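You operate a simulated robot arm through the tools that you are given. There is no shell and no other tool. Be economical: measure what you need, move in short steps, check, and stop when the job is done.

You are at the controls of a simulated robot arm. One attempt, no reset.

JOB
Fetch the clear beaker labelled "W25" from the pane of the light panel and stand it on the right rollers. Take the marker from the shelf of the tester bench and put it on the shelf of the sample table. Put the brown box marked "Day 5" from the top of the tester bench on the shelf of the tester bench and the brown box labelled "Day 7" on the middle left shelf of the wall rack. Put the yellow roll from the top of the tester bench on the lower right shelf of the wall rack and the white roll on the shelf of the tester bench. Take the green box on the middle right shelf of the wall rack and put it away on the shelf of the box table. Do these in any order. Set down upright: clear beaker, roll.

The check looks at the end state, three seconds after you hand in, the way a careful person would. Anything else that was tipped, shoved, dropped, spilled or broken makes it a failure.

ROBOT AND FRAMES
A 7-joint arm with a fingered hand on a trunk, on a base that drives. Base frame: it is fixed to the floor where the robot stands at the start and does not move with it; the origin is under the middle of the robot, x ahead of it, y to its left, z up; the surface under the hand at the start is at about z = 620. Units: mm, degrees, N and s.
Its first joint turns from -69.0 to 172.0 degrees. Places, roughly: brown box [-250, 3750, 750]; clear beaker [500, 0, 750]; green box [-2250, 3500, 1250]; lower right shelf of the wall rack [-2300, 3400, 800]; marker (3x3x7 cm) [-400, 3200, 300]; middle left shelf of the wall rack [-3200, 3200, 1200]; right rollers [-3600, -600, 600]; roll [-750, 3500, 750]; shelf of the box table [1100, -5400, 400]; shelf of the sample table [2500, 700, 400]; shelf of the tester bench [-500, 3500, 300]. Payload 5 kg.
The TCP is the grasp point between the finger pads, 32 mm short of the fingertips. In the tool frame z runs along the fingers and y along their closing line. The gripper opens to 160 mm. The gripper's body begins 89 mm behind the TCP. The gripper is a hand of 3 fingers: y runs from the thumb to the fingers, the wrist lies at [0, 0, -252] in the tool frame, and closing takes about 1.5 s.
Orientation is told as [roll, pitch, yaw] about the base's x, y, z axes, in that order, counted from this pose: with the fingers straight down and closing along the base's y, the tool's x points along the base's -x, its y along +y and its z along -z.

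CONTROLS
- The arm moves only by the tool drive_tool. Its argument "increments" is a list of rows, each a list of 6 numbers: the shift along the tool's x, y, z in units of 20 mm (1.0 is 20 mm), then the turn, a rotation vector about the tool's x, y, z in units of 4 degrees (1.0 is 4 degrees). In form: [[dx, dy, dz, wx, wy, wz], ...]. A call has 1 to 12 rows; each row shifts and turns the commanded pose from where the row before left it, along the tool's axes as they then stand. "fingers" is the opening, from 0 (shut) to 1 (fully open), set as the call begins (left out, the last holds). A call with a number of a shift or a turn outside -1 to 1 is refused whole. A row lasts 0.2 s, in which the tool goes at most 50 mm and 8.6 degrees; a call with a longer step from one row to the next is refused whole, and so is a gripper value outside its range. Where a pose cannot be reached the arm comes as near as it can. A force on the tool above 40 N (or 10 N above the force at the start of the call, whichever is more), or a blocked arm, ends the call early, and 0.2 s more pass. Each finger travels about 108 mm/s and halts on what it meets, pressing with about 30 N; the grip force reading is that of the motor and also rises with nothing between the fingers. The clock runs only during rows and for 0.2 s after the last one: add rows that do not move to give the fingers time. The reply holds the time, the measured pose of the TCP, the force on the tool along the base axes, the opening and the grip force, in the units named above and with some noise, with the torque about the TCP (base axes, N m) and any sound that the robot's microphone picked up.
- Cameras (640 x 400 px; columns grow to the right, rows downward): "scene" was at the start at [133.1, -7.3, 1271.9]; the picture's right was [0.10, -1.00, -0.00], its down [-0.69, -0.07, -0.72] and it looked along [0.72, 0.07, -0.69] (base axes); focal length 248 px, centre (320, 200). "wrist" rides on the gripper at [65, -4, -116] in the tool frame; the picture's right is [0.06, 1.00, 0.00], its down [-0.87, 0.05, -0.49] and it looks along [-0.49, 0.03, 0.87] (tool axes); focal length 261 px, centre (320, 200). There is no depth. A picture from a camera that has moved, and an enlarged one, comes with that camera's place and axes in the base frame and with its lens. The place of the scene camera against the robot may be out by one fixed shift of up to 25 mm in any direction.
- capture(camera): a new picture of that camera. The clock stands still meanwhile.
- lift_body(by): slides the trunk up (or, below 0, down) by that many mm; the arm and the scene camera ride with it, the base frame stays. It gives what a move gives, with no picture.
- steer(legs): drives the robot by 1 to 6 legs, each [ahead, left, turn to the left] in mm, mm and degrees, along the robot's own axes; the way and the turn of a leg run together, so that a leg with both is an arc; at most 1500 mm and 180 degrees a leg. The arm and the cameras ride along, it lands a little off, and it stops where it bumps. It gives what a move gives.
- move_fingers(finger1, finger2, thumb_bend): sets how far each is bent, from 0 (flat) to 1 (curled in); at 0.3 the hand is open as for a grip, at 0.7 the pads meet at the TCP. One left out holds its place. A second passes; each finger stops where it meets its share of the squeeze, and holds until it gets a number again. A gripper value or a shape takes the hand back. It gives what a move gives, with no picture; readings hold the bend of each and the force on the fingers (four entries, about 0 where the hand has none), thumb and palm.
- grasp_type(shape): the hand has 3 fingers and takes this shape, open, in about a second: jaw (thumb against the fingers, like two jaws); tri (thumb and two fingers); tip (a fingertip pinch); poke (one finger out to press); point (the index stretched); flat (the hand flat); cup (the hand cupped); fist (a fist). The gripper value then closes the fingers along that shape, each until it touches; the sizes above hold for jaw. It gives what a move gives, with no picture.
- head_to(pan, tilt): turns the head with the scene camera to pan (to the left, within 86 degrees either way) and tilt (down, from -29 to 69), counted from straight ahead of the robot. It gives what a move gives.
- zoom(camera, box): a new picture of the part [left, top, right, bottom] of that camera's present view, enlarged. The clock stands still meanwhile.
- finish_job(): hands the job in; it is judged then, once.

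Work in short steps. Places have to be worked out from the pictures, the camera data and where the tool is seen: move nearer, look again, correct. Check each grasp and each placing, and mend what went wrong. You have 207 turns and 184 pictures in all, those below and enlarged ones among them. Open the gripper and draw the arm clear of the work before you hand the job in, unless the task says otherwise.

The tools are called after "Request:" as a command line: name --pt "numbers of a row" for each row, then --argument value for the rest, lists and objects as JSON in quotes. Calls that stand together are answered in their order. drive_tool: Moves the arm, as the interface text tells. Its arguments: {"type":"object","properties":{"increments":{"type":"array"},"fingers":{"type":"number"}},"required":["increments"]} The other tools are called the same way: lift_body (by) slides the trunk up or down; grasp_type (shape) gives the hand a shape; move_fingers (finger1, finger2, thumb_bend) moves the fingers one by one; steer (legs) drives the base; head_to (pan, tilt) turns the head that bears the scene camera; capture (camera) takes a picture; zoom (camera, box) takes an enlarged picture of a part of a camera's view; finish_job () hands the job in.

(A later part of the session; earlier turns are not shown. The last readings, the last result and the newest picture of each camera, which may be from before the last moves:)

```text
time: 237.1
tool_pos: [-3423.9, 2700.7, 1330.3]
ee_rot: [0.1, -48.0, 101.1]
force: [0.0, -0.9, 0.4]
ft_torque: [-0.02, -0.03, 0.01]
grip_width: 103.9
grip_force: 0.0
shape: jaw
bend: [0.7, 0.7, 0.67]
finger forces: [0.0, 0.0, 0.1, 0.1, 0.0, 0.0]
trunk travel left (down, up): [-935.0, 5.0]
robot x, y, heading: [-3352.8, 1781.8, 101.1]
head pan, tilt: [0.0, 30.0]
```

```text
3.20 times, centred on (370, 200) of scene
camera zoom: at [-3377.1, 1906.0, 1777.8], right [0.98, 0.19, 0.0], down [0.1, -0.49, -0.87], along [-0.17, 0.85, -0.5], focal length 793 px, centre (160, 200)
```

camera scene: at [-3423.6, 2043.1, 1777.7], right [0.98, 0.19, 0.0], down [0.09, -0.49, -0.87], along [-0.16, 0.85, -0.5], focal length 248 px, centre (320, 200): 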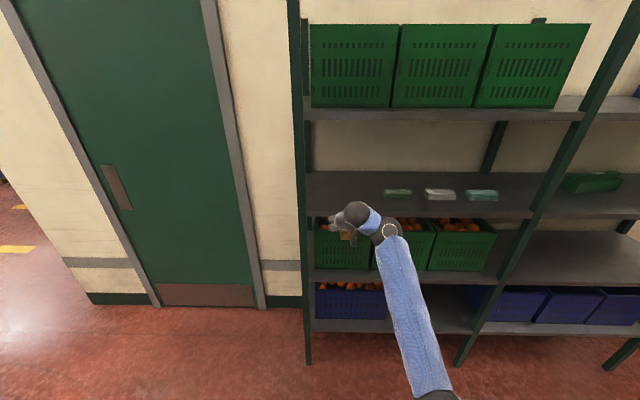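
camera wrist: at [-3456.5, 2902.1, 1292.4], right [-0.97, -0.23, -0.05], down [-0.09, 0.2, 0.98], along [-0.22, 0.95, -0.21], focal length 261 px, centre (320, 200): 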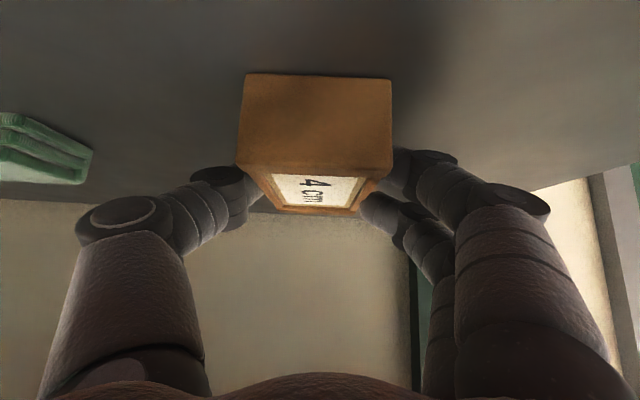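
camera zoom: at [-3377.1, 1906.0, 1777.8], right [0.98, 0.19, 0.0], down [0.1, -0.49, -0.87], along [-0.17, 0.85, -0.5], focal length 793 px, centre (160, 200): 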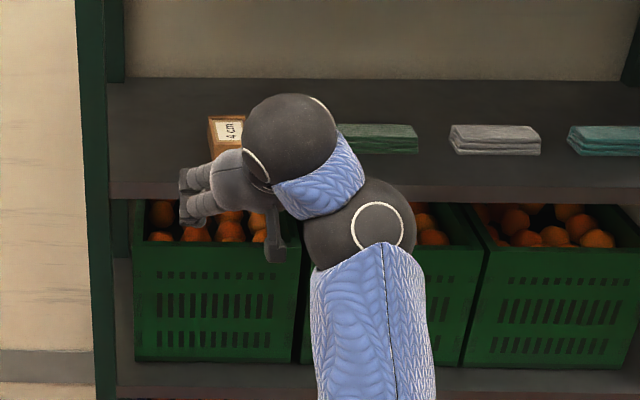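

Day 7 is placed beside the cloths. Next is the yellow roll: I drive back up the corridor to face the tester bench.

Request:
steer --legs '[[0, 0, -101], [0, 600, 0], [1330, 0, 0], [1330, 0, 0], [0, 0, 100.6]]'

Request:
head_to --pan 0 --tilt 35

Request:
capture --camera "wrist"

Request:
capture --camera "scene"

```text
time: 241.1
tool_pos: [-2432.5, 1839.5, 1332.7]
ee_rot: [0.0, -48.4, 10.2]
force: [-4.1, 9.1, 0.5]
ft_torque: [-0.23, -0.15, -0.63]
grip_width: 103.5
grip_force: 0.0
shape: jaw
bend: [0.7, 0.7, 0.67]
finger forces: [0.0, 0.1, 0.0, 0.1, 9.1, 0.0]
trunk travel left (down, up): [-935.0, 5.0]
robot x, y, heading: [-3356.5, 1785.0, 9.6]
head pan, tilt: [0.0, 30.0]
stopped in leg 1: the force on the tool passed its limit at 115 N (the readings are from after the stop); the commanded pose is now the measured one
```

```text
time: 241.8
tool_pos: [-2431.6, 1838.6, 1332.2]
ee_rot: [-0.1, -48.4, 10.1]
force: [-5.2, 10.7, -0.6]
ft_torque: [-0.31, -0.15, -0.62]
grip_width: 103.5
grip_force: 0.0
shape: jaw
bend: [0.7, 0.7, 0.67]
finger forces: [0.0, 0.0, 0.0, 0.0, 11.7, 0.1]
trunk travel left (down, up): [-935.0, 5.0]
robot x, y, heading: [-3352.1, 1781.9, 9.5]
head pan, tilt: [0.0, 35.0]
```

```text
91 pictures are left
camera wrist: at [-2559.7, 1811.7, 1360.5], right [-0.22, 0.98, -0.05], down [0.2, 0.09, 0.98], along [0.96, 0.2, -0.21], focal length 261 px, centre (320, 200)
```

wrist: 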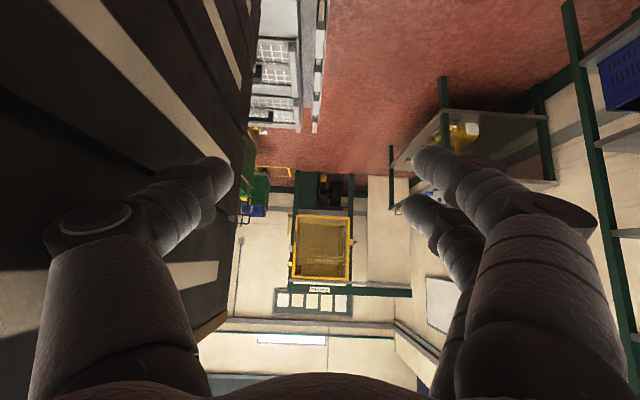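

```text
90 pictures are left
camera scene: at [-3214.6, 1792.9, 1770.0], right [0.16, -0.99, 0.0], down [-0.57, -0.09, -0.82], along [0.81, 0.13, -0.57], focal length 248 px, centre (320, 200)
```

scene: 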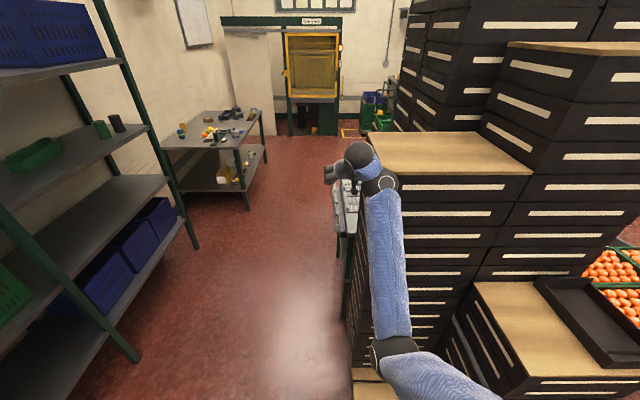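

My turn swept the thumb into the crate stack. The stack looks undisturbed. I turn back away and strafe clear to the corridor centre before going on.

Request:
steer --legs '[[0, 0, 12], [0, 400, 0]]'

Request:
capture --camera "scene"

```text
time: 245.1
tool_pos: [-2610.3, 2401.2, 1332.8]
ee_rot: [0.0, -48.2, 22.3]
force: [0.8, 0.3, -0.1]
ft_torque: [-0.01, 0.0, -0.03]
grip_width: 103.8
grip_force: 0.0
shape: jaw
bend: [0.7, 0.7, 0.67]
finger forces: [0.0, 0.1, 0.0, 0.1, 0.0, 0.0]
trunk travel left (down, up): [-935.0, 5.0]
robot x, y, heading: [-3495.7, 2156.6, 21.8]
head pan, tilt: [0.0, 35.0]
```

```text
89 pictures are left
camera scene: at [-3368.0, 2191.7, 1769.9], right [0.37, -0.93, 0.0], down [-0.53, -0.21, -0.82], along [0.76, 0.3, -0.57], focal length 248 px, centre (320, 200)
```

scene: 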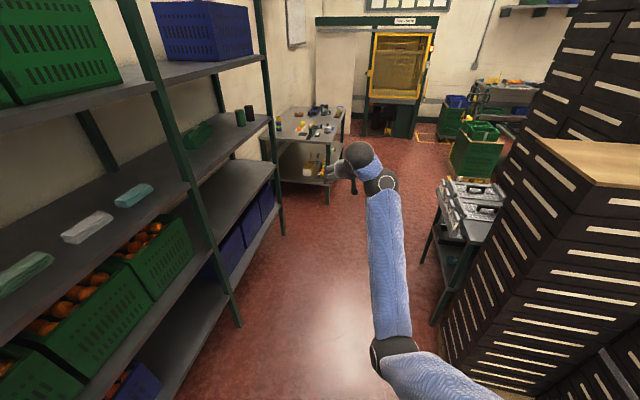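

Nothing looks disturbed. I centre in the corridor, align to heading 3° and drive to the tester bench.

Request:
steer --legs '[[0, 100, 0], [0, 0, -18.8], [1400, 0, 0], [1400, 0, 0], [0, 0, 97.6]]'

Request:
capture --camera "wrist"

Request:
capture --camera "scene"

```text
time: 264.6
tool_pos: [-794.4, 3272.8, 1332.2]
ee_rot: [0.0, -48.4, 100.4]
force: [0.0, -0.2, -0.3]
ft_torque: [-0.02, -0.01, 0.01]
grip_width: 103.6
grip_force: 0.1
shape: jaw
bend: [0.7, 0.7, 0.67]
finger forces: [0.0, 0.0, 0.1, 0.0, 0.0, 0.0]
trunk travel left (down, up): [-935.0, 5.0]
robot x, y, heading: [-737.5, 2356.5, 99.5]
head pan, tilt: [0.0, 35.0]
```

```text
88 pictures are left
camera wrist: at [-766.7, 3145.8, 1360.1], right [-0.97, -0.22, -0.05], down [-0.09, 0.2, 0.98], along [-0.21, 0.96, -0.21], focal length 261 px, centre (320, 200)
```

wrist: 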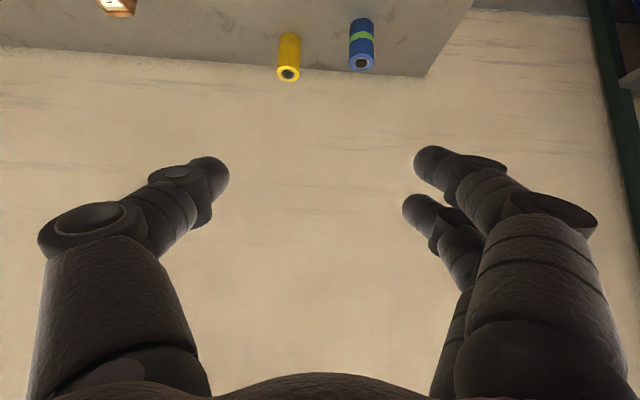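

```text
87 pictures are left
camera scene: at [-758.9, 2475.6, 1769.9], right [0.99, 0.17, 0.0], down [0.1, -0.57, -0.82], along [-0.14, 0.81, -0.57], focal length 248 px, centre (320, 200)
```

scene: 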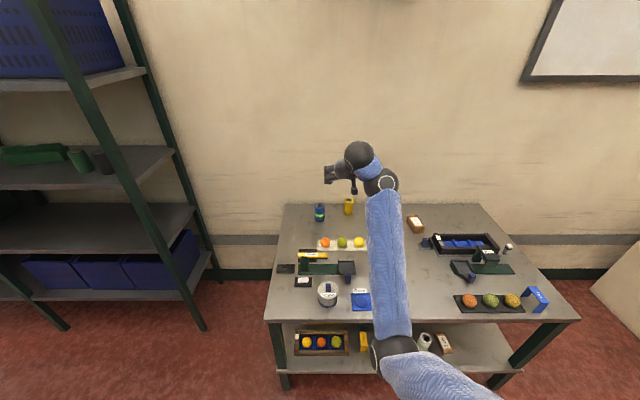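

Yellow roll centre is at (-799, 3748). I drive ahead 250 and right 81, lower the trunk 300, and extend the arm.

Request:
steer --legs '[[250, -81, 0.5]]'

Request:
lift_body --by -300

Request:
drive_tool --pt "-0.669 0 0.743 0 0 0" --pt "-0.669 0 0.743 0 0 0" --pt "-0.669 0 0.743 0 0 0" --pt "-0.669 0 0.743 0 0 0" --pt "-0.669 0 0.743 0 0 0" --pt "-0.669 0 0.743 0 0 0"

Request:
capture --camera "wrist"

```text
time: 266.4
tool_pos: [-766.6, 3533.0, 1331.9]
ee_rot: [0.0, -48.3, 100.9]
force: [-0.6, 0.0, -0.7]
ft_torque: [-0.03, -0.01, 0.03]
grip_width: 104.0
grip_force: 0.1
shape: jaw
bend: [0.7, 0.7, 0.67]
finger forces: [0.0, 0.0, 0.1, 0.0, 0.0, 0.1]
trunk travel left (down, up): [-935.0, 5.0]
robot x, y, heading: [-696.3, 2612.1, 100.4]
head pan, tilt: [0.0, 35.0]
```

```text
time: 269.4
tool_pos: [-791.2, 3525.7, 1096.8]
ee_rot: [-0.6, -51.4, 102.3]
force: [-0.6, -0.5, -0.5]
ft_torque: [-0.01, -0.07, -0.09]
grip_width: 103.8
grip_force: 0.0
shape: jaw
bend: [0.7, 0.7, 0.67]
finger forces: [0.0, 0.1, 0.1, 0.1, 0.1, 0.0]
trunk travel left (down, up): [-635.0, 305.0]
robot x, y, heading: [-702.2, 2616.6, 101.3]
head pan, tilt: [0.0, 35.0]
```

```text
time: 270.8
tool_pos: [-777.9, 3657.3, 1034.1]
ee_rot: [0.4, -48.7, 100.4]
force: [3.1, 1.6, 4.7]
ft_torque: [-0.5, 0.14, 0.28]
grip_width: 104.1
grip_force: 0.1
shape: jaw
bend: [0.7, 0.7, 0.67]
finger forces: [0.0, 0.0, 0.0, 0.0, 0.0, 0.1]
trunk travel left (down, up): [-635.0, 305.0]
robot x, y, heading: [-697.5, 2620.3, 100.4]
head pan, tilt: [0.0, 35.0]
```

```text
86 pictures are left
camera wrist: at [-749.1, 3529.1, 1062.0], right [-0.97, -0.23, -0.04], down [-0.09, 0.19, 0.98], along [-0.21, 0.96, -0.21], focal length 261 px, centre (320, 200)
```

wrist: 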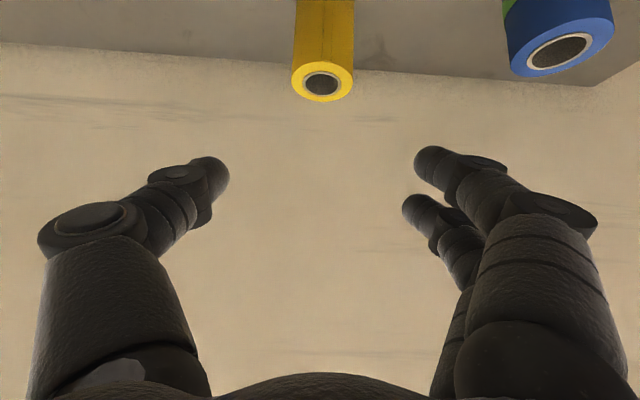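

The arm lagged during the lowering, so something may be touching. I look with the scene camera.

Request:
capture --camera "scene"

```text
85 pictures are left
camera scene: at [-713.0, 2739.0, 1468.1], right [0.98, 0.18, -0.01], down [0.1, -0.56, -0.82], along [-0.15, 0.81, -0.57], focal length 248 px, centre (320, 200)
```

scene: 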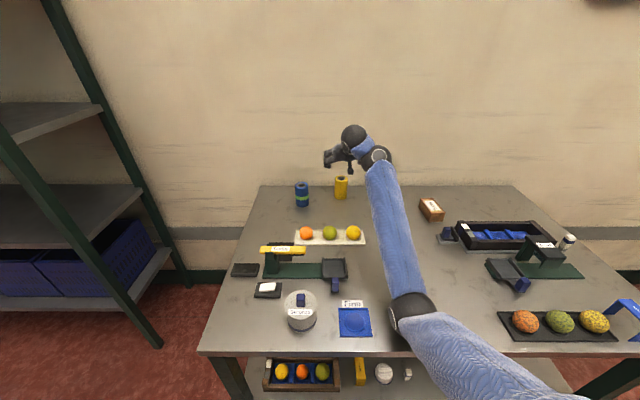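

The elbow hangs low and rests on the bench's front edge. I raise the trunk straight back up and will lower with the arm instead.

Request:
lift_body --by 300

Request:
capture --camera "scene"

Request:
capture --camera "wrist"

```text
time: 273.8
tool_pos: [-788.6, 3650.6, 1332.5]
ee_rot: [0.0, -48.3, 101.0]
force: [-0.6, 0.1, -0.8]
ft_torque: [0.02, -0.03, -0.02]
grip_width: 103.8
grip_force: 0.0
shape: jaw
bend: [0.7, 0.7, 0.67]
finger forces: [0.0, 0.0, 0.0, 0.0, 0.0, 0.0]
trunk travel left (down, up): [-935.0, 5.0]
robot x, y, heading: [-701.5, 2614.8, 100.2]
head pan, tilt: [0.0, 35.0]
```

```text
84 pictures are left
camera scene: at [-723.4, 2735.7, 1769.9], right [0.98, 0.18, 0.0], down [0.1, -0.56, -0.82], along [-0.15, 0.81, -0.57], focal length 248 px, centre (320, 200)
```

scene: 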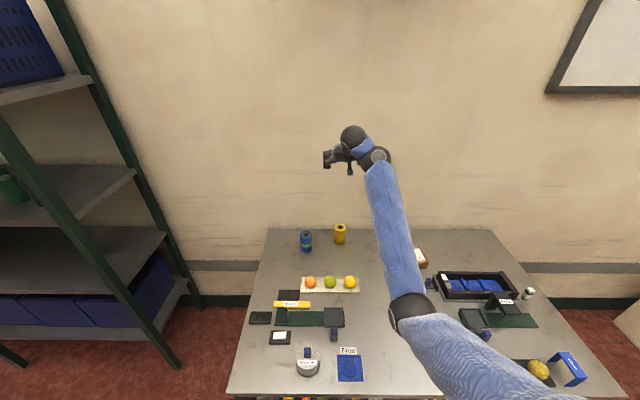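

```text
83 pictures are left
camera wrist: at [-760.0, 3523.5, 1360.3], right [-0.97, -0.23, -0.05], down [-0.09, 0.2, 0.98], along [-0.21, 0.95, -0.21], focal length 261 px, centre (320, 200)
```

wrist: 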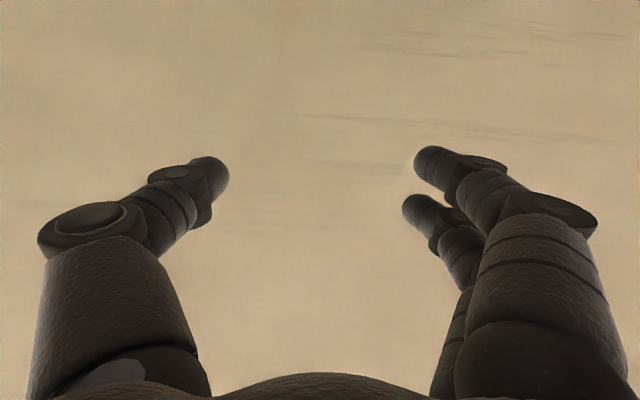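

Items look unchanged. Now I lower with the arm itself, keeping the trunk high.

Request:
drive_tool --pt "0.743 0 0.669 0 0 0" --pt "0.743 0 0.669 0 0 0" --pt "0.743 0 0.669 0 0 0" --pt "0.743 0 0.669 0 0 0" --pt "0.743 0 0.669 0 0 0" --pt "0.743 0 0.669 0 0 0" --pt "0.743 0 0.669 0 0 0" --pt "0.743 0 0.669 0 0 0" --pt "0.743 0 0.669 0 0 0" --pt "0.743 0 0.669 0 0 0" --pt "0.743 0 0.669 0 0 0" --pt "0.743 0 0.669 0 0 0"

Request:
drive_tool --pt "-0.669 -0.11 0.743 0 0 0" --pt "-0.669 -0.11 0.743 0 0 0" --pt "-0.669 -0.11 0.743 0 0 0" --pt "-0.669 -0.11 0.743 0 0 0" --pt "-0.669 -0.11 0.743 0 0 0" --pt "0.743 0 0.669 0 0 0" --pt "0.743 0 0.669 0 0 0" --pt "0.743 0 0.669 0 0 0" --pt "0.743 0 0.669 0 0 0" --pt "0.743 0 0.669 0 0 0" --pt "0.743 0 0.669 0 0 0"

Request:
capture --camera "wrist"

Request:
capture --camera "scene"

```text
time: 276.4
tool_pos: [-787.5, 3651.6, 1091.7]
ee_rot: [0.0, -48.3, 101.0]
force: [-1.4, -0.2, 0.2]
ft_torque: [-0.01, 0.01, -0.02]
grip_width: 103.9
grip_force: 0.1
shape: jaw
bend: [0.7, 0.7, 0.67]
finger forces: [0.0, 0.0, 0.0, 0.0, 0.1, 0.0]
trunk travel left (down, up): [-935.0, 5.0]
robot x, y, heading: [-703.5, 2612.0, 100.5]
head pan, tilt: [0.0, 35.0]
```

```text
time: 278.8
tool_pos: [-797.8, 3753.4, 971.7]
ee_rot: [0.0, -48.5, 100.9]
force: [0.3, -0.1, 0.6]
ft_torque: [0.0, -0.03, -0.02]
grip_width: 103.9
grip_force: 0.1
shape: jaw
bend: [0.7, 0.7, 0.67]
finger forces: [0.0, 0.0, 0.1, 0.0, 0.1, 0.1]
trunk travel left (down, up): [-935.0, 5.0]
robot x, y, heading: [-702.4, 2615.5, 100.3]
head pan, tilt: [0.0, 35.0]
```

```text
82 pictures are left
camera wrist: at [-768.0, 3626.5, 999.8], right [-0.97, -0.23, -0.05], down [-0.09, 0.2, 0.98], along [-0.21, 0.95, -0.21], focal length 261 px, centre (320, 200)
```

wrist: 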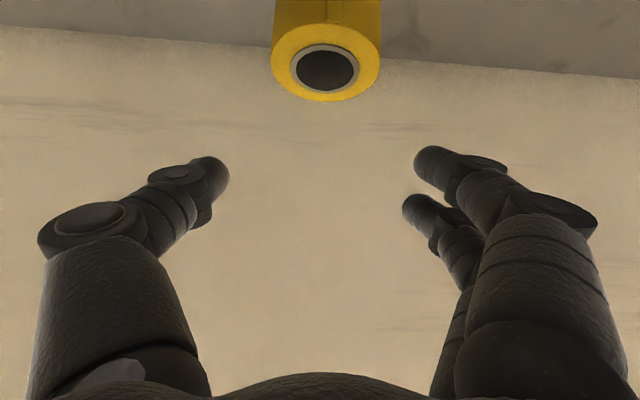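

```text
81 pictures are left
camera scene: at [-723.3, 2736.0, 1769.9], right [0.98, 0.18, 0.0], down [0.1, -0.56, -0.82], along [-0.15, 0.81, -0.57], focal length 248 px, centre (320, 200)
```

scene: 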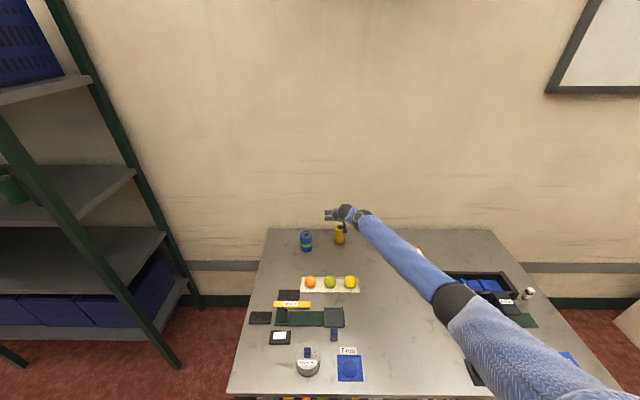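

Aligned on the yellow roll. I descend 116 and close.

Request:
drive_tool --pt "0.743 0 0.669 0 0 0" --pt "0.743 0 0.669 0 0 0" --pt "0.743 0 0.669 0 0 0" --pt "0.743 0 0.669 0 0 0" --pt "0.743 0 0.669 0 0 0" --pt "0.6 0 0.54 0 0 0"

Request:
drive_tool --pt "0 0 0 0 0 0" --pt "0 0 0 0 0 0" --pt "0 0 0 0 0 0" --pt "0 0 0 0 0 0" --pt "0 0 0 0 0 0" --pt "0 0 0 0 0 0" --fingers 0

Request:
capture --camera "wrist"

```text
time: 280.2
tool_pos: [-797.9, 3754.3, 855.9]
ee_rot: [0.0, -48.3, 100.9]
force: [-0.1, 0.8, 0.4]
ft_torque: [0.01, 0.03, -0.03]
grip_width: 103.8
grip_force: 0.1
shape: jaw
bend: [0.7, 0.7, 0.67]
finger forces: [0.0, 0.1, 0.0, 0.1, 0.0, 0.0]
trunk travel left (down, up): [-935.0, 5.0]
robot x, y, heading: [-700.7, 2614.5, 100.0]
head pan, tilt: [0.0, 35.0]
```

```text
time: 281.6
tool_pos: [-797.7, 3753.5, 857.0]
ee_rot: [0.1, -48.4, 100.9]
force: [-0.5, 1.9, 3.6]
ft_torque: [-0.11, 0.08, -0.01]
grip_width: 37.0
grip_force: 29.8
shape: jaw
bend: [0.73, 0.73, 0.72]
finger forces: [14.3, 11.5, 0.1, 0.0, 23.7, 0.1]
trunk travel left (down, up): [-935.0, 5.0]
robot x, y, heading: [-700.3, 2613.6, 100.3]
head pan, tilt: [0.0, 35.0]
```

```text
80 pictures are left
camera wrist: at [-768.3, 3626.3, 885.1], right [-0.97, -0.23, -0.05], down [-0.09, 0.2, 0.98], along [-0.21, 0.95, -0.21], focal length 261 px, centre (320, 200)
```

wrist: 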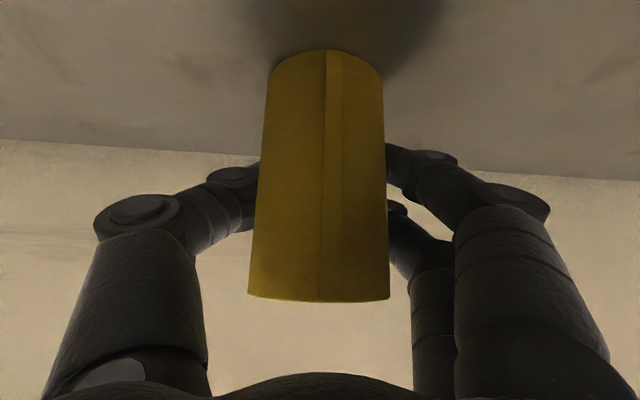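

The width of 37 mm shows I'm gripping past its centre. I open, move back 11 mm and regrip.

Request:
drive_tool --pt "0 0 0 0 0 0" --pt "0 0 0 0 0 0" --pt "0 0 0 0 0 0" --fingers 0.62

Request:
drive_tool --pt "0.184 0 -0.204 0 0 0" --pt "0.184 0 -0.204 0 0 0" --pt "0 0 0 0 0 0"

Request:
drive_tool --pt "0 0 0 0 0 0" --pt "0 0 0 0 0 0" --pt "0 0 0 0 0 0" --pt "0 0 0 0 0 0" --pt "0 0 0 0 0 0" --pt "0 0 0 0 0 0" --fingers 0

Request:
capture --camera "wrist"

```text
time: 282.4
tool_pos: [-797.0, 3752.6, 857.0]
ee_rot: [0.0, -48.3, 100.9]
force: [0.1, -0.2, -0.4]
ft_torque: [0.02, -0.04, 0.01]
grip_width: 99.1
grip_force: 0.0
shape: jaw
bend: [0.71, 0.71, 0.69]
finger forces: [0.0, 0.1, 0.0, 0.0, 0.0, 0.1]
trunk travel left (down, up): [-935.0, 5.0]
robot x, y, heading: [-699.7, 2612.5, 100.4]
head pan, tilt: [0.0, 35.0]
```

```text
time: 283.2
tool_pos: [-794.8, 3742.5, 856.8]
ee_rot: [-0.1, -48.3, 100.9]
force: [0.1, 0.0, 0.1]
ft_torque: [0.01, 0.01, 0.0]
grip_width: 98.9
grip_force: 0.0
shape: jaw
bend: [0.71, 0.71, 0.69]
finger forces: [0.0, 0.1, 0.1, 0.0, 0.1, 0.0]
trunk travel left (down, up): [-935.0, 5.0]
robot x, y, heading: [-701.9, 2613.1, 100.2]
head pan, tilt: [0.0, 35.0]
```

```text
time: 284.6
tool_pos: [-795.8, 3742.6, 856.6]
ee_rot: [0.0, -48.3, 100.8]
force: [0.1, 0.2, -0.7]
ft_torque: [-0.05, 0.01, 0.02]
grip_width: 45.8
grip_force: 29.9
shape: jaw
bend: [0.73, 0.73, 0.71]
finger forces: [13.4, 11.5, 0.0, 0.1, 24.5, 0.0]
trunk travel left (down, up): [-935.0, 5.0]
robot x, y, heading: [-700.3, 2614.2, 100.1]
head pan, tilt: [0.0, 35.0]
```

```text
79 pictures are left
camera wrist: at [-766.5, 3615.5, 884.4], right [-0.97, -0.23, -0.05], down [-0.09, 0.2, 0.98], along [-0.21, 0.95, -0.21], focal length 261 px, centre (320, 200)
```

wrist: 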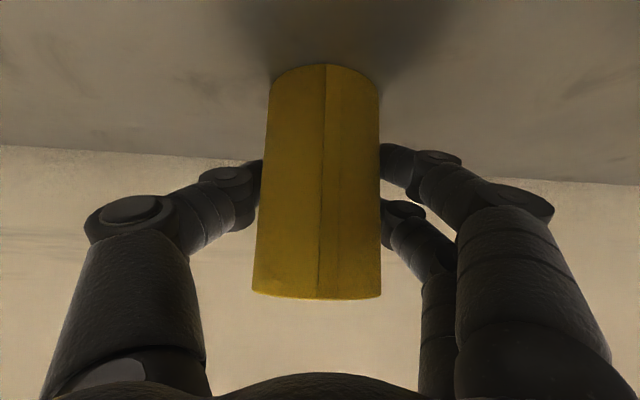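

A good 46 mm grip. I lift 160 with the arm, back off and retract.

Request:
drive_tool --pt "-0.743 0 -0.669 0 0 0" --pt "-0.743 0 -0.669 0 0 0" --pt "-0.743 0 -0.669 0 0 0" --pt "-0.743 0 -0.669 0 0 0" --pt "-0.743 0 -0.669 0 0 0" --pt "-0.743 0 -0.669 0 0 0" --pt "-0.743 0 -0.669 0 0 0" --pt "-0.743 0 -0.669 0 0 0"

Request:
steer --legs '[[-400, 0, 0]]'

Request:
drive_tool --pt "0.669 0 -0.743 0 0 0" --pt "0.669 0 -0.743 0 0 0" --pt "0.669 0 -0.743 0 0 0" --pt "0.669 0 -0.743 0 0 0" --pt "0.669 0 -0.743 0 0 0" --pt "0.669 0 -0.743 0 0 0" --pt "0.669 0 -0.743 0 0 0" --pt "0.669 0 -0.743 0 0 0" --pt "0.669 0 -0.743 0 0 0" --pt "0.669 0 -0.743 0 0 0" --pt "0.669 0 -0.743 0 0 0" --pt "0.669 0 -0.743 0 0 0"

Request:
capture --camera "scene"

```text
time: 286.4
tool_pos: [-796.0, 3740.8, 1016.4]
ee_rot: [-0.1, -48.3, 101.0]
force: [0.5, -0.3, -1.1]
ft_torque: [0.04, 0.0, 0.01]
grip_width: 46.0
grip_force: 30.1
shape: jaw
bend: [0.73, 0.73, 0.71]
finger forces: [13.7, 11.3, 0.0, 0.0, 24.1, 0.1]
trunk travel left (down, up): [-935.0, 5.0]
robot x, y, heading: [-698.2, 2614.0, 100.6]
head pan, tilt: [0.0, 35.0]
```

```text
time: 288.9
tool_pos: [-719.3, 3346.0, 1015.0]
ee_rot: [0.1, -48.3, 100.7]
force: [-0.5, -0.8, -1.3]
ft_torque: [0.02, 0.01, 0.02]
grip_width: 46.0
grip_force: 30.2
shape: jaw
bend: [0.73, 0.73, 0.71]
finger forces: [13.6, 11.4, 0.1, 0.0, 24.0, 0.0]
trunk travel left (down, up): [-935.0, 5.0]
robot x, y, heading: [-630.6, 2221.9, 100.1]
head pan, tilt: [0.0, 35.0]
```

```text
time: 291.5
tool_pos: [-675.2, 3108.9, 1015.8]
ee_rot: [0.1, -48.4, 100.6]
force: [-0.2, 0.1, -1.4]
ft_torque: [0.02, 0.02, 0.02]
grip_width: 45.9
grip_force: 29.9
shape: jaw
bend: [0.73, 0.73, 0.71]
finger forces: [13.8, 11.4, 0.0, 0.1, 24.0, 0.0]
trunk travel left (down, up): [-935.0, 5.0]
robot x, y, heading: [-628.3, 2216.8, 100.0]
head pan, tilt: [0.0, 35.0]
```

```text
78 pictures are left
camera scene: at [-651.4, 2339.0, 1770.0], right [0.98, 0.17, 0.0], down [0.1, -0.56, -0.82], along [-0.14, 0.81, -0.57], focal length 248 px, centre (320, 200)
```

scene: 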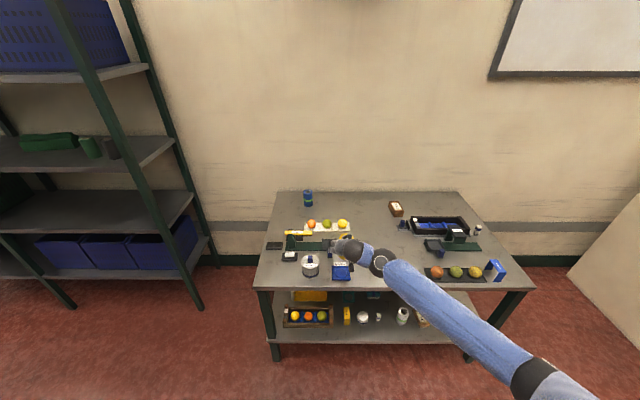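

The yellow roll is held. I retract a bit more, turn west and drive down the corridor to the rack's right bay.

Request:
drive_tool --pt "0.669 0 -0.743 0 0 0" --pt "0.669 0 -0.743 0 0 0" --pt "0.669 0 -0.743 0 0 0" --pt "0.669 0 -0.743 0 0 0" --pt "0.669 0 -0.743 0 0 0"

Request:
steer --legs '[[0, 0, 80], [0, -150, 0], [1345, 0, 0], [0, 100, 0]]'

Request:
lift_body --by -90

Request:
steer --legs '[[0, 0, -78.6]]'

Request:
capture --camera "scene"

Request:
capture --camera "wrist"

```text
time: 292.7
tool_pos: [-657.5, 3011.4, 1014.3]
ee_rot: [-0.1, -48.3, 100.6]
force: [-0.3, 0.3, -1.1]
ft_torque: [-0.02, 0.01, -0.04]
grip_width: 46.0
grip_force: 30.0
shape: jaw
bend: [0.73, 0.73, 0.71]
finger forces: [13.8, 11.4, 0.1, 0.0, 24.1, 0.0]
trunk travel left (down, up): [-935.0, 5.0]
robot x, y, heading: [-626.2, 2212.4, 100.1]
head pan, tilt: [0.0, 35.0]
```

```text
time: 304.6
tool_pos: [-2763.1, 2398.5, 1015.5]
ee_rot: [-0.1, -48.3, -180.0]
force: [-0.7, 0.0, -0.4]
ft_torque: [0.03, -0.03, -0.02]
grip_width: 45.6
grip_force: 30.2
shape: jaw
bend: [0.73, 0.73, 0.71]
finger forces: [13.8, 11.4, 0.0, 0.0, 23.9, 0.0]
trunk travel left (down, up): [-935.0, 5.0]
robot x, y, heading: [-1975.0, 2282.0, 179.2]
head pan, tilt: [0.0, 35.0]
```

```text
time: 305.9
tool_pos: [-2763.3, 2398.9, 923.9]
ee_rot: [0.0, -48.3, -180.0]
force: [-0.4, 0.4, -0.3]
ft_torque: [0.01, -0.03, 0.03]
grip_width: 45.6
grip_force: 30.3
shape: jaw
bend: [0.73, 0.73, 0.71]
finger forces: [13.7, 11.3, 0.0, 0.0, 23.9, 0.1]
trunk travel left (down, up): [-845.0, 95.0]
robot x, y, heading: [-1976.5, 2278.5, 179.5]
head pan, tilt: [0.0, 35.0]
```

```text
time: 309.7
tool_pos: [-2016.7, 3071.5, 924.5]
ee_rot: [0.0, -48.2, 101.2]
force: [-0.9, 0.8, 0.2]
ft_torque: [0.0, 0.01, -0.02]
grip_width: 45.7
grip_force: 30.1
shape: jaw
bend: [0.73, 0.73, 0.71]
finger forces: [14.0, 11.5, 0.1, 0.0, 23.7, 0.0]
trunk travel left (down, up): [-845.0, 95.0]
robot x, y, heading: [-1979.4, 2282.1, 100.7]
head pan, tilt: [0.0, 35.0]
```

```text
77 pictures are left
camera scene: at [-2003.4, 2400.4, 1680.0], right [0.98, 0.18, 0.0], down [0.11, -0.56, -0.82], along [-0.15, 0.81, -0.57], focal length 248 px, centre (320, 200)
```

scene: 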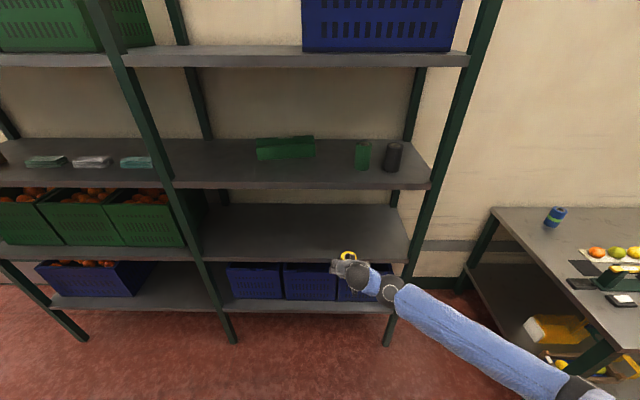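

```text
76 pictures are left
camera wrist: at [-1986.6, 2945.0, 952.5], right [-0.97, -0.24, -0.05], down [-0.09, 0.2, 0.98], along [-0.22, 0.95, -0.21], focal length 261 px, centre (320, 200)
```

wrist: 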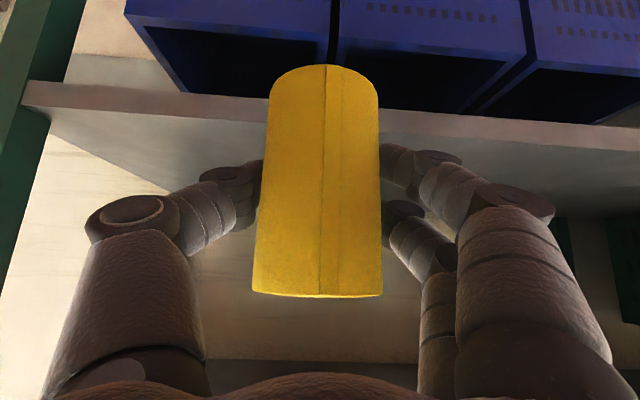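

The lower right shelf is empty and at z≈822, with the roll bottom about 50 above it. I drive ahead 258.

Request:
steer --legs '[[258, 0, 0]]'

Request:
drive_tool --pt "0.37 0 0.333 0 0 0" --pt "0.37 0 0.333 0 0 0" --pt "0.37 0 0.333 0 0 0" --pt "0.26 0 0.234 0 0 0" --pt "0 0 0 0 0 0"

Request:
capture --camera "wrist"

Request:
zoom --camera "scene" --box '[200, 150, 480, 330]'

```text
time: 311.5
tool_pos: [-2064.5, 3327.8, 922.8]
ee_rot: [0.0, -48.4, 101.3]
force: [-0.7, 0.0, -1.5]
ft_torque: [0.0, 0.03, 0.01]
grip_width: 45.1
grip_force: 30.0
shape: jaw
bend: [0.73, 0.73, 0.71]
finger forces: [14.1, 11.4, 0.1, 0.0, 23.6, 0.1]
trunk travel left (down, up): [-845.0, 95.0]
robot x, y, heading: [-2025.1, 2537.1, 100.5]
head pan, tilt: [0.0, 35.0]
```

```text
time: 312.7
tool_pos: [-2065.6, 3328.4, 887.0]
ee_rot: [0.0, -48.5, 101.4]
force: [-0.3, 1.1, -1.2]
ft_torque: [0.01, 0.02, -0.01]
grip_width: 45.6
grip_force: 30.1
shape: jaw
bend: [0.73, 0.73, 0.71]
finger forces: [14.0, 11.3, 0.1, 0.0, 23.6, 0.0]
trunk travel left (down, up): [-845.0, 95.0]
robot x, y, heading: [-2027.9, 2532.6, 100.7]
head pan, tilt: [0.0, 35.0]
```

```text
75 pictures are left
camera wrist: at [-2034.9, 3200.7, 915.4], right [-0.97, -0.24, -0.05], down [-0.09, 0.2, 0.98], along [-0.22, 0.95, -0.21], focal length 261 px, centre (320, 200)
```

wrist: 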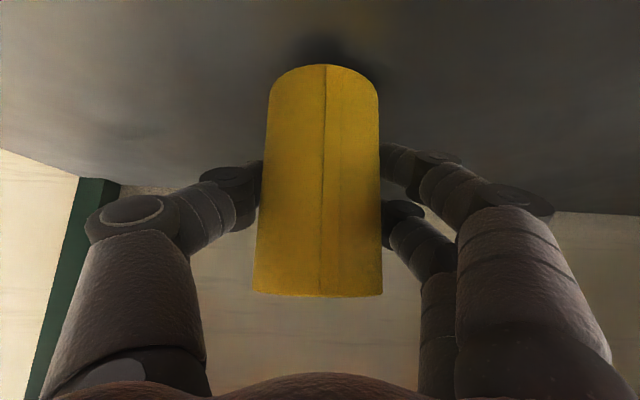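

```text
2.22 times, centred on (340, 240) of scene
camera zoom: at [-2051.5, 2655.8, 1680.0], right [0.98, 0.18, 0.0], down [0.11, -0.56, -0.82], along [-0.15, 0.81, -0.57], focal length 551 px, centre (276, 111)
```

zoom: 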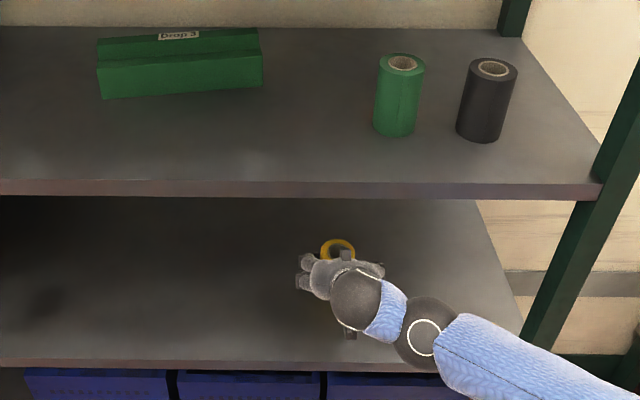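

I continue down to contact.

Request:
drive_tool --pt "0.3 0 0.27 0 0 0" --pt "0 0 0 0 0 0" --pt "0.1 0 0.09 0 0 0" --pt "0 0 0 0 0 0"

Request:
drive_tool --pt "0.074 0 0.067 0 0 0" --pt "0 0 0 0 0 0"

```text
time: 313.7
tool_pos: [-2064.2, 3327.9, 876.6]
ee_rot: [0.0, -48.5, 101.3]
force: [0.5, 0.9, 2.3]
ft_torque: [0.02, 0.02, -0.05]
grip_width: 45.6
grip_force: 29.5
shape: jaw
bend: [0.73, 0.73, 0.71]
finger forces: [13.9, 12.3, 0.0, 0.1, 24.4, 0.0]
trunk travel left (down, up): [-845.0, 95.0]
robot x, y, heading: [-2028.0, 2536.8, 100.5]
head pan, tilt: [0.0, 35.0]
```

```text
time: 314.3
tool_pos: [-2063.3, 3329.2, 875.0]
ee_rot: [0.0, -48.4, 101.2]
force: [-0.2, 3.3, 9.8]
ft_torque: [-0.03, 0.17, -0.06]
grip_width: 45.4
grip_force: 29.1
shape: jaw
bend: [0.74, 0.73, 0.71]
finger forces: [15.0, 13.2, 0.0, 0.0, 25.8, 0.0]
trunk travel left (down, up): [-845.0, 95.0]
robot x, y, heading: [-2025.5, 2533.5, 100.4]
head pan, tilt: [0.0, 35.0]
```

Contact at 10 N, so I release in two stages and check.

Request:
drive_tool --pt "0 0 0 0 0 0" --pt "0 0 0 0 0 0" --pt "0 0 0 0 0 0" --fingers 0.42

Request:
drive_tool --pt "0 0 0 0 0 0" --pt "0 0 0 0 0 0" --pt "0 0 0 0 0 0" --fingers 0.7

Request:
capture --camera "wrist"

```text
time: 315.1
tool_pos: [-2065.3, 3327.4, 873.8]
ee_rot: [0.0, -48.3, 101.3]
force: [0.1, 1.0, 0.8]
ft_torque: [0.0, 0.01, 0.02]
grip_width: 66.6
grip_force: 0.0
shape: jaw
bend: [0.73, 0.73, 0.7]
finger forces: [0.0, 0.0, 0.1, 0.0, 0.0, 0.0]
trunk travel left (down, up): [-845.0, 95.0]
robot x, y, heading: [-2029.6, 2536.2, 100.7]
head pan, tilt: [0.0, 35.0]
```

```text
time: 315.9
tool_pos: [-2064.1, 3326.7, 874.5]
ee_rot: [0.0, -48.3, 101.4]
force: [1.0, 0.1, -0.2]
ft_torque: [-0.01, 0.0, 0.0]
grip_width: 111.8
grip_force: 0.1
shape: jaw
bend: [0.67, 0.67, 0.64]
finger forces: [0.0, 0.0, 0.1, 0.0, 0.0, 0.1]
trunk travel left (down, up): [-845.0, 95.0]
robot x, y, heading: [-2028.5, 2538.0, 100.7]
head pan, tilt: [0.0, 35.0]
```

```text
73 pictures are left
camera wrist: at [-2034.9, 3200.7, 902.5], right [-0.97, -0.24, -0.05], down [-0.09, 0.2, 0.98], along [-0.22, 0.95, -0.21], focal length 261 px, centre (320, 200)
```

wrist: 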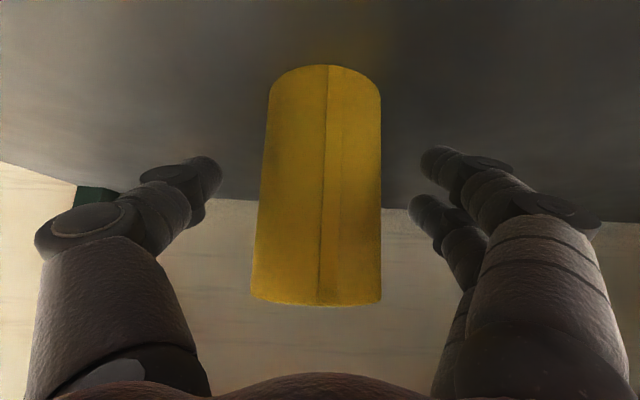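

The yellow roll is free and upright. I back out and look closely at the green box on the middle right shelf.

Request:
steer --legs '[[-280, 0, 0]]'

Request:
lift_body --by 90

Request:
zoom --camera "scene" --box '[150, 100, 450, 300]'

Request:
zoom --camera "scene" --box '[230, 120, 340, 200]'

```text
time: 317.9
tool_pos: [-2012.0, 3052.4, 875.9]
ee_rot: [0.0, -48.4, 101.3]
force: [0.9, -0.3, 0.6]
ft_torque: [0.01, 0.02, 0.03]
grip_width: 111.6
grip_force: 0.1
shape: jaw
bend: [0.67, 0.67, 0.64]
finger forces: [0.0, 0.0, 0.0, 0.0, 0.1, 0.0]
trunk travel left (down, up): [-845.0, 95.0]
robot x, y, heading: [-1974.4, 2259.6, 100.3]
head pan, tilt: [0.0, 35.0]
```

```text
time: 319.1
tool_pos: [-2013.3, 3052.1, 963.8]
ee_rot: [0.0, -48.3, 101.3]
force: [0.4, 0.0, -0.3]
ft_torque: [0.0, 0.01, 0.0]
grip_width: 111.7
grip_force: 0.0
shape: jaw
bend: [0.67, 0.67, 0.64]
finger forces: [0.0, 0.0, 0.0, 0.0, 0.0, 0.1]
trunk travel left (down, up): [-935.0, 5.0]
robot x, y, heading: [-1976.7, 2260.5, 100.7]
head pan, tilt: [0.0, 35.0]
```

```text
2.00 times, centred on (300, 200) of scene
camera zoom: at [-1999.8, 2381.8, 1769.8], right [0.98, 0.18, 0.0], down [0.11, -0.56, -0.82], along [-0.15, 0.8, -0.57], focal length 496 px, centre (360, 200)
```

zoom: 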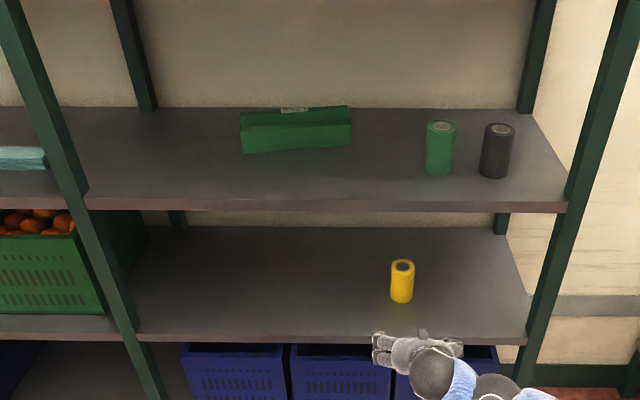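

```text
5.00 times, centred on (285, 160) of scene
camera zoom: at [-1999.8, 2381.8, 1769.8], right [0.98, 0.18, 0.0], down [0.11, -0.56, -0.82], along [-0.15, 0.8, -0.57], focal length 1239 px, centre (495, 400)
```

zoom: 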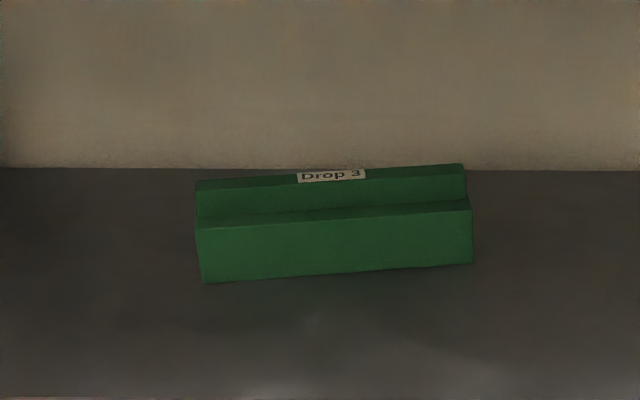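

The yellow roll stands well. The green "Drop 3" box is about 240 long and 45 deep, lying along the shelf, so I must straddle it from its west end. I move opposite it in the corridor, then yaw the tool eastward while raising.

Request:
steer --legs '[[0, 0, -15.7], [-78, 664, 0]]'

Request:
drive_tool --pt "-0.743 0 -0.669 1 0 0.9" --pt "-0.743 0 -0.669 1 0 0.9" --pt "-0.743 0 -0.669 1 0 0.9" --pt "-0.743 0 -0.669 1 0 0.9" --pt "-0.743 0 -0.669 1 0 0.9" --pt "-0.743 0 -0.669 1 0 0.9" --pt "-0.743 0 -0.669 1 0 0.9" --pt "-0.743 0 -0.669 1 0 0.9" --pt "-0.743 0 -0.669 1 0 0.9" --pt "-0.743 0 -0.669 1 0 0.9" --pt "-0.743 0 -0.669 1 0 0.9" --pt "-0.743 0 -0.669 1 0 0.9"

Request:
capture --camera "scene"

Request:
capture --camera "wrist"

```text
time: 323.8
tool_pos: [-2471.2, 3014.2, 964.5]
ee_rot: [-0.1, -48.3, 85.9]
force: [-0.1, 0.3, -0.7]
ft_torque: [-0.03, 0.01, 0.01]
grip_width: 111.7
grip_force: 0.1
shape: jaw
bend: [0.67, 0.67, 0.64]
finger forces: [0.0, 0.0, 0.0, 0.1, 0.0, 0.0]
trunk travel left (down, up): [-935.0, 5.0]
robot x, y, heading: [-2647.5, 2239.0, 85.3]
head pan, tilt: [0.0, 35.0]
```

```text
time: 326.4
tool_pos: [-2455.4, 3008.1, 1115.1]
ee_rot: [0.3, -48.4, 42.5]
force: [0.4, -0.6, -0.4]
ft_torque: [0.01, -0.02, 0.02]
grip_width: 111.5
grip_force: 0.0
shape: jaw
bend: [0.67, 0.67, 0.64]
finger forces: [0.0, 0.1, 0.0, 0.0, 0.0, 0.0]
out of reach, approached as far as the arm can: row 8, 9, 10, 11, 12
trunk travel left (down, up): [-935.0, 5.0]
robot x, y, heading: [-2647.8, 2239.8, 85.1]
head pan, tilt: [0.0, 35.0]
```

```text
70 pictures are left
camera scene: at [-2634.9, 2363.0, 1769.9], right [1.0, -0.08, 0.0], down [-0.05, -0.57, -0.82], along [0.07, 0.82, -0.57], focal length 248 px, centre (320, 200)
```

scene: 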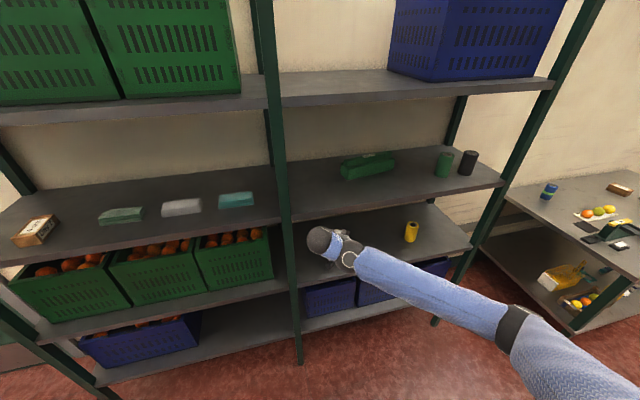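

```text
69 pictures are left
camera wrist: at [-2547.2, 2917.9, 1142.9], right [-0.71, 0.7, -0.04], down [0.12, 0.18, 0.98], along [0.7, 0.69, -0.21], focal length 261 px, centre (320, 200)
```

wrist: 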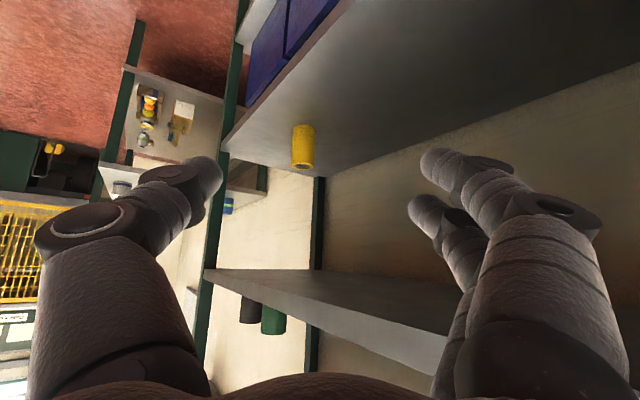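

The wrist reached its limit at yaw 42°. A steeper tool should allow more sideways yaw, so I reduce the tilt to 36° and continue yawing and raising.

Request:
drive_tool --pt "0 0 0 0 1 0" --pt "0 0 0 0 1 0" --pt "0 0 0 0 1 0" --pt "-0.588 0 -0.809 0.72 0 0.99" --pt "-0.588 0 -0.809 0.72 0 0.99" --pt "-0.588 0 -0.809 0.72 0 0.99" --pt "-0.588 0 -0.809 0.72 0 0.99" --pt "-0.588 0 -0.809 0 0 0" --pt "-0.588 0 -0.809 0 0 0" --pt "-0.588 0 -0.809 0 0 0" --pt "-0.588 0 -0.809 0 0 0"

Request:
capture --camera "scene"

```text
time: 328.8
tool_pos: [-2444.7, 3006.8, 1107.9]
ee_rot: [0.1, -36.3, 42.6]
force: [-0.4, -0.4, -0.1]
ft_torque: [0.01, 0.0, -0.02]
grip_width: 111.5
grip_force: 0.0
shape: jaw
bend: [0.67, 0.67, 0.64]
finger forces: [0.0, 0.0, 0.1, 0.1, 0.0, 0.0]
out of reach, approached as far as the arm can: row 3, 4, 5, 6, 7, 8, 9, 10, 11
trunk travel left (down, up): [-935.0, 5.0]
robot x, y, heading: [-2648.4, 2240.1, 85.2]
head pan, tilt: [0.0, 35.0]
```

```text
68 pictures are left
camera scene: at [-2634.4, 2362.9, 1769.9], right [1.0, -0.08, 0.0], down [-0.05, -0.57, -0.82], along [0.07, 0.82, -0.57], focal length 248 px, centre (320, 200)
```

scene: 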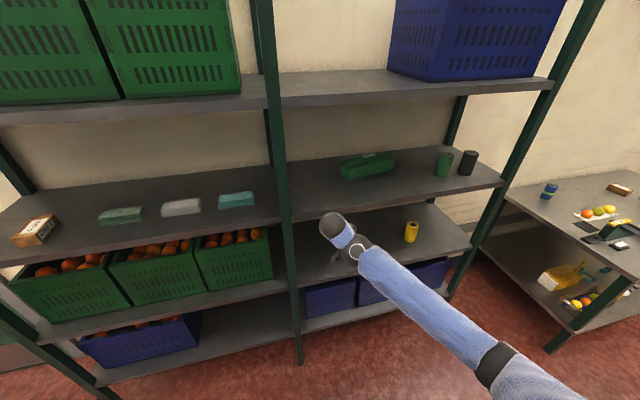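

Turning right is blocked for this arm, because the forearm comes from the right. I'll take the mirror approach, with the hand over the box's east end pointing west. I yaw the tool left.

Request:
drive_tool --pt "0 0 0 -0.72 0 -0.99" --pt "0 0 0 -0.72 0 -0.99" --pt "0 0 0 -0.72 0 -0.99" --pt "0 0 0 -0.72 0 -0.99" --pt "0 0 0 -0.72 0 -0.99" --pt "0 0 0 -0.72 0 -0.99" --pt "0 0 0 -0.72 0 -0.99" --pt "0 0 0 -0.72 0 -0.99" --pt "0 0 0 -0.72 0 -0.99" --pt "0 0 0 -0.72 0 -0.99" --pt "0 0 0 -0.72 0 -0.99" --pt "0 0 0 -0.72 0 -0.99"

Request:
drive_tool --pt "0 0 0 -0.72 0 -0.99" --pt "0 0 0 -0.72 0 -0.99" --pt "0 0 0 -0.72 0 -0.99" --pt "0 0 0 -0.72 0 -0.99" --pt "0 0 0 -0.72 0 -0.99" --pt "0 0 0 -0.72 0 -0.99" --pt "0 0 0 -0.72 0 -0.99" --pt "0 0 0 -0.72 0 -0.99" --pt "0 0 0 -0.72 0 -0.99" --pt "0 0 0 -0.72 0 -0.99" --pt "0 0 0 -0.72 0 -0.99"

Request:
capture --camera "scene"

```text
time: 331.6
tool_pos: [-2368.3, 2993.8, 1086.4]
ee_rot: [-8.7, -32.8, 105.0]
force: [-1.2, 0.2, 0.2]
ft_torque: [-0.02, -0.04, -0.03]
grip_width: 111.9
grip_force: 0.0
shape: jaw
bend: [0.67, 0.67, 0.64]
finger forces: [0.1, 0.1, 0.0, 0.0, 0.0, 0.0]
trunk travel left (down, up): [-935.0, 5.0]
robot x, y, heading: [-2646.9, 2240.6, 85.2]
head pan, tilt: [0.0, 35.0]
stopped in row 12: the arm was blocked; the commanded pose is now the measured one
```

```text
time: 332.2
tool_pos: [-2257.4, 2974.7, 1077.9]
ee_rot: [-16.8, -25.7, 116.3]
force: [0.0, 0.3, -0.2]
ft_torque: [0.0, 0.02, -0.01]
grip_width: 111.8
grip_force: 0.0
shape: jaw
bend: [0.67, 0.67, 0.64]
finger forces: [0.0, 0.0, 0.0, 0.1, 0.1, 0.0]
trunk travel left (down, up): [-935.0, 5.0]
robot x, y, heading: [-2647.5, 2236.0, 85.3]
head pan, tilt: [0.0, 35.0]
stopped in row 3: the arm was blocked; the commanded pose is now the measured one
```

```text
67 pictures are left
camera scene: at [-2633.4, 2363.2, 1769.9], right [1.0, -0.08, 0.0], down [-0.05, -0.57, -0.82], along [0.07, 0.82, -0.57], focal length 248 px, centre (320, 200)
```

scene: 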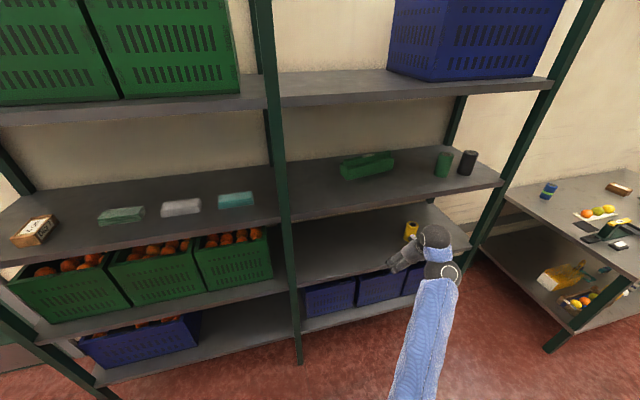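

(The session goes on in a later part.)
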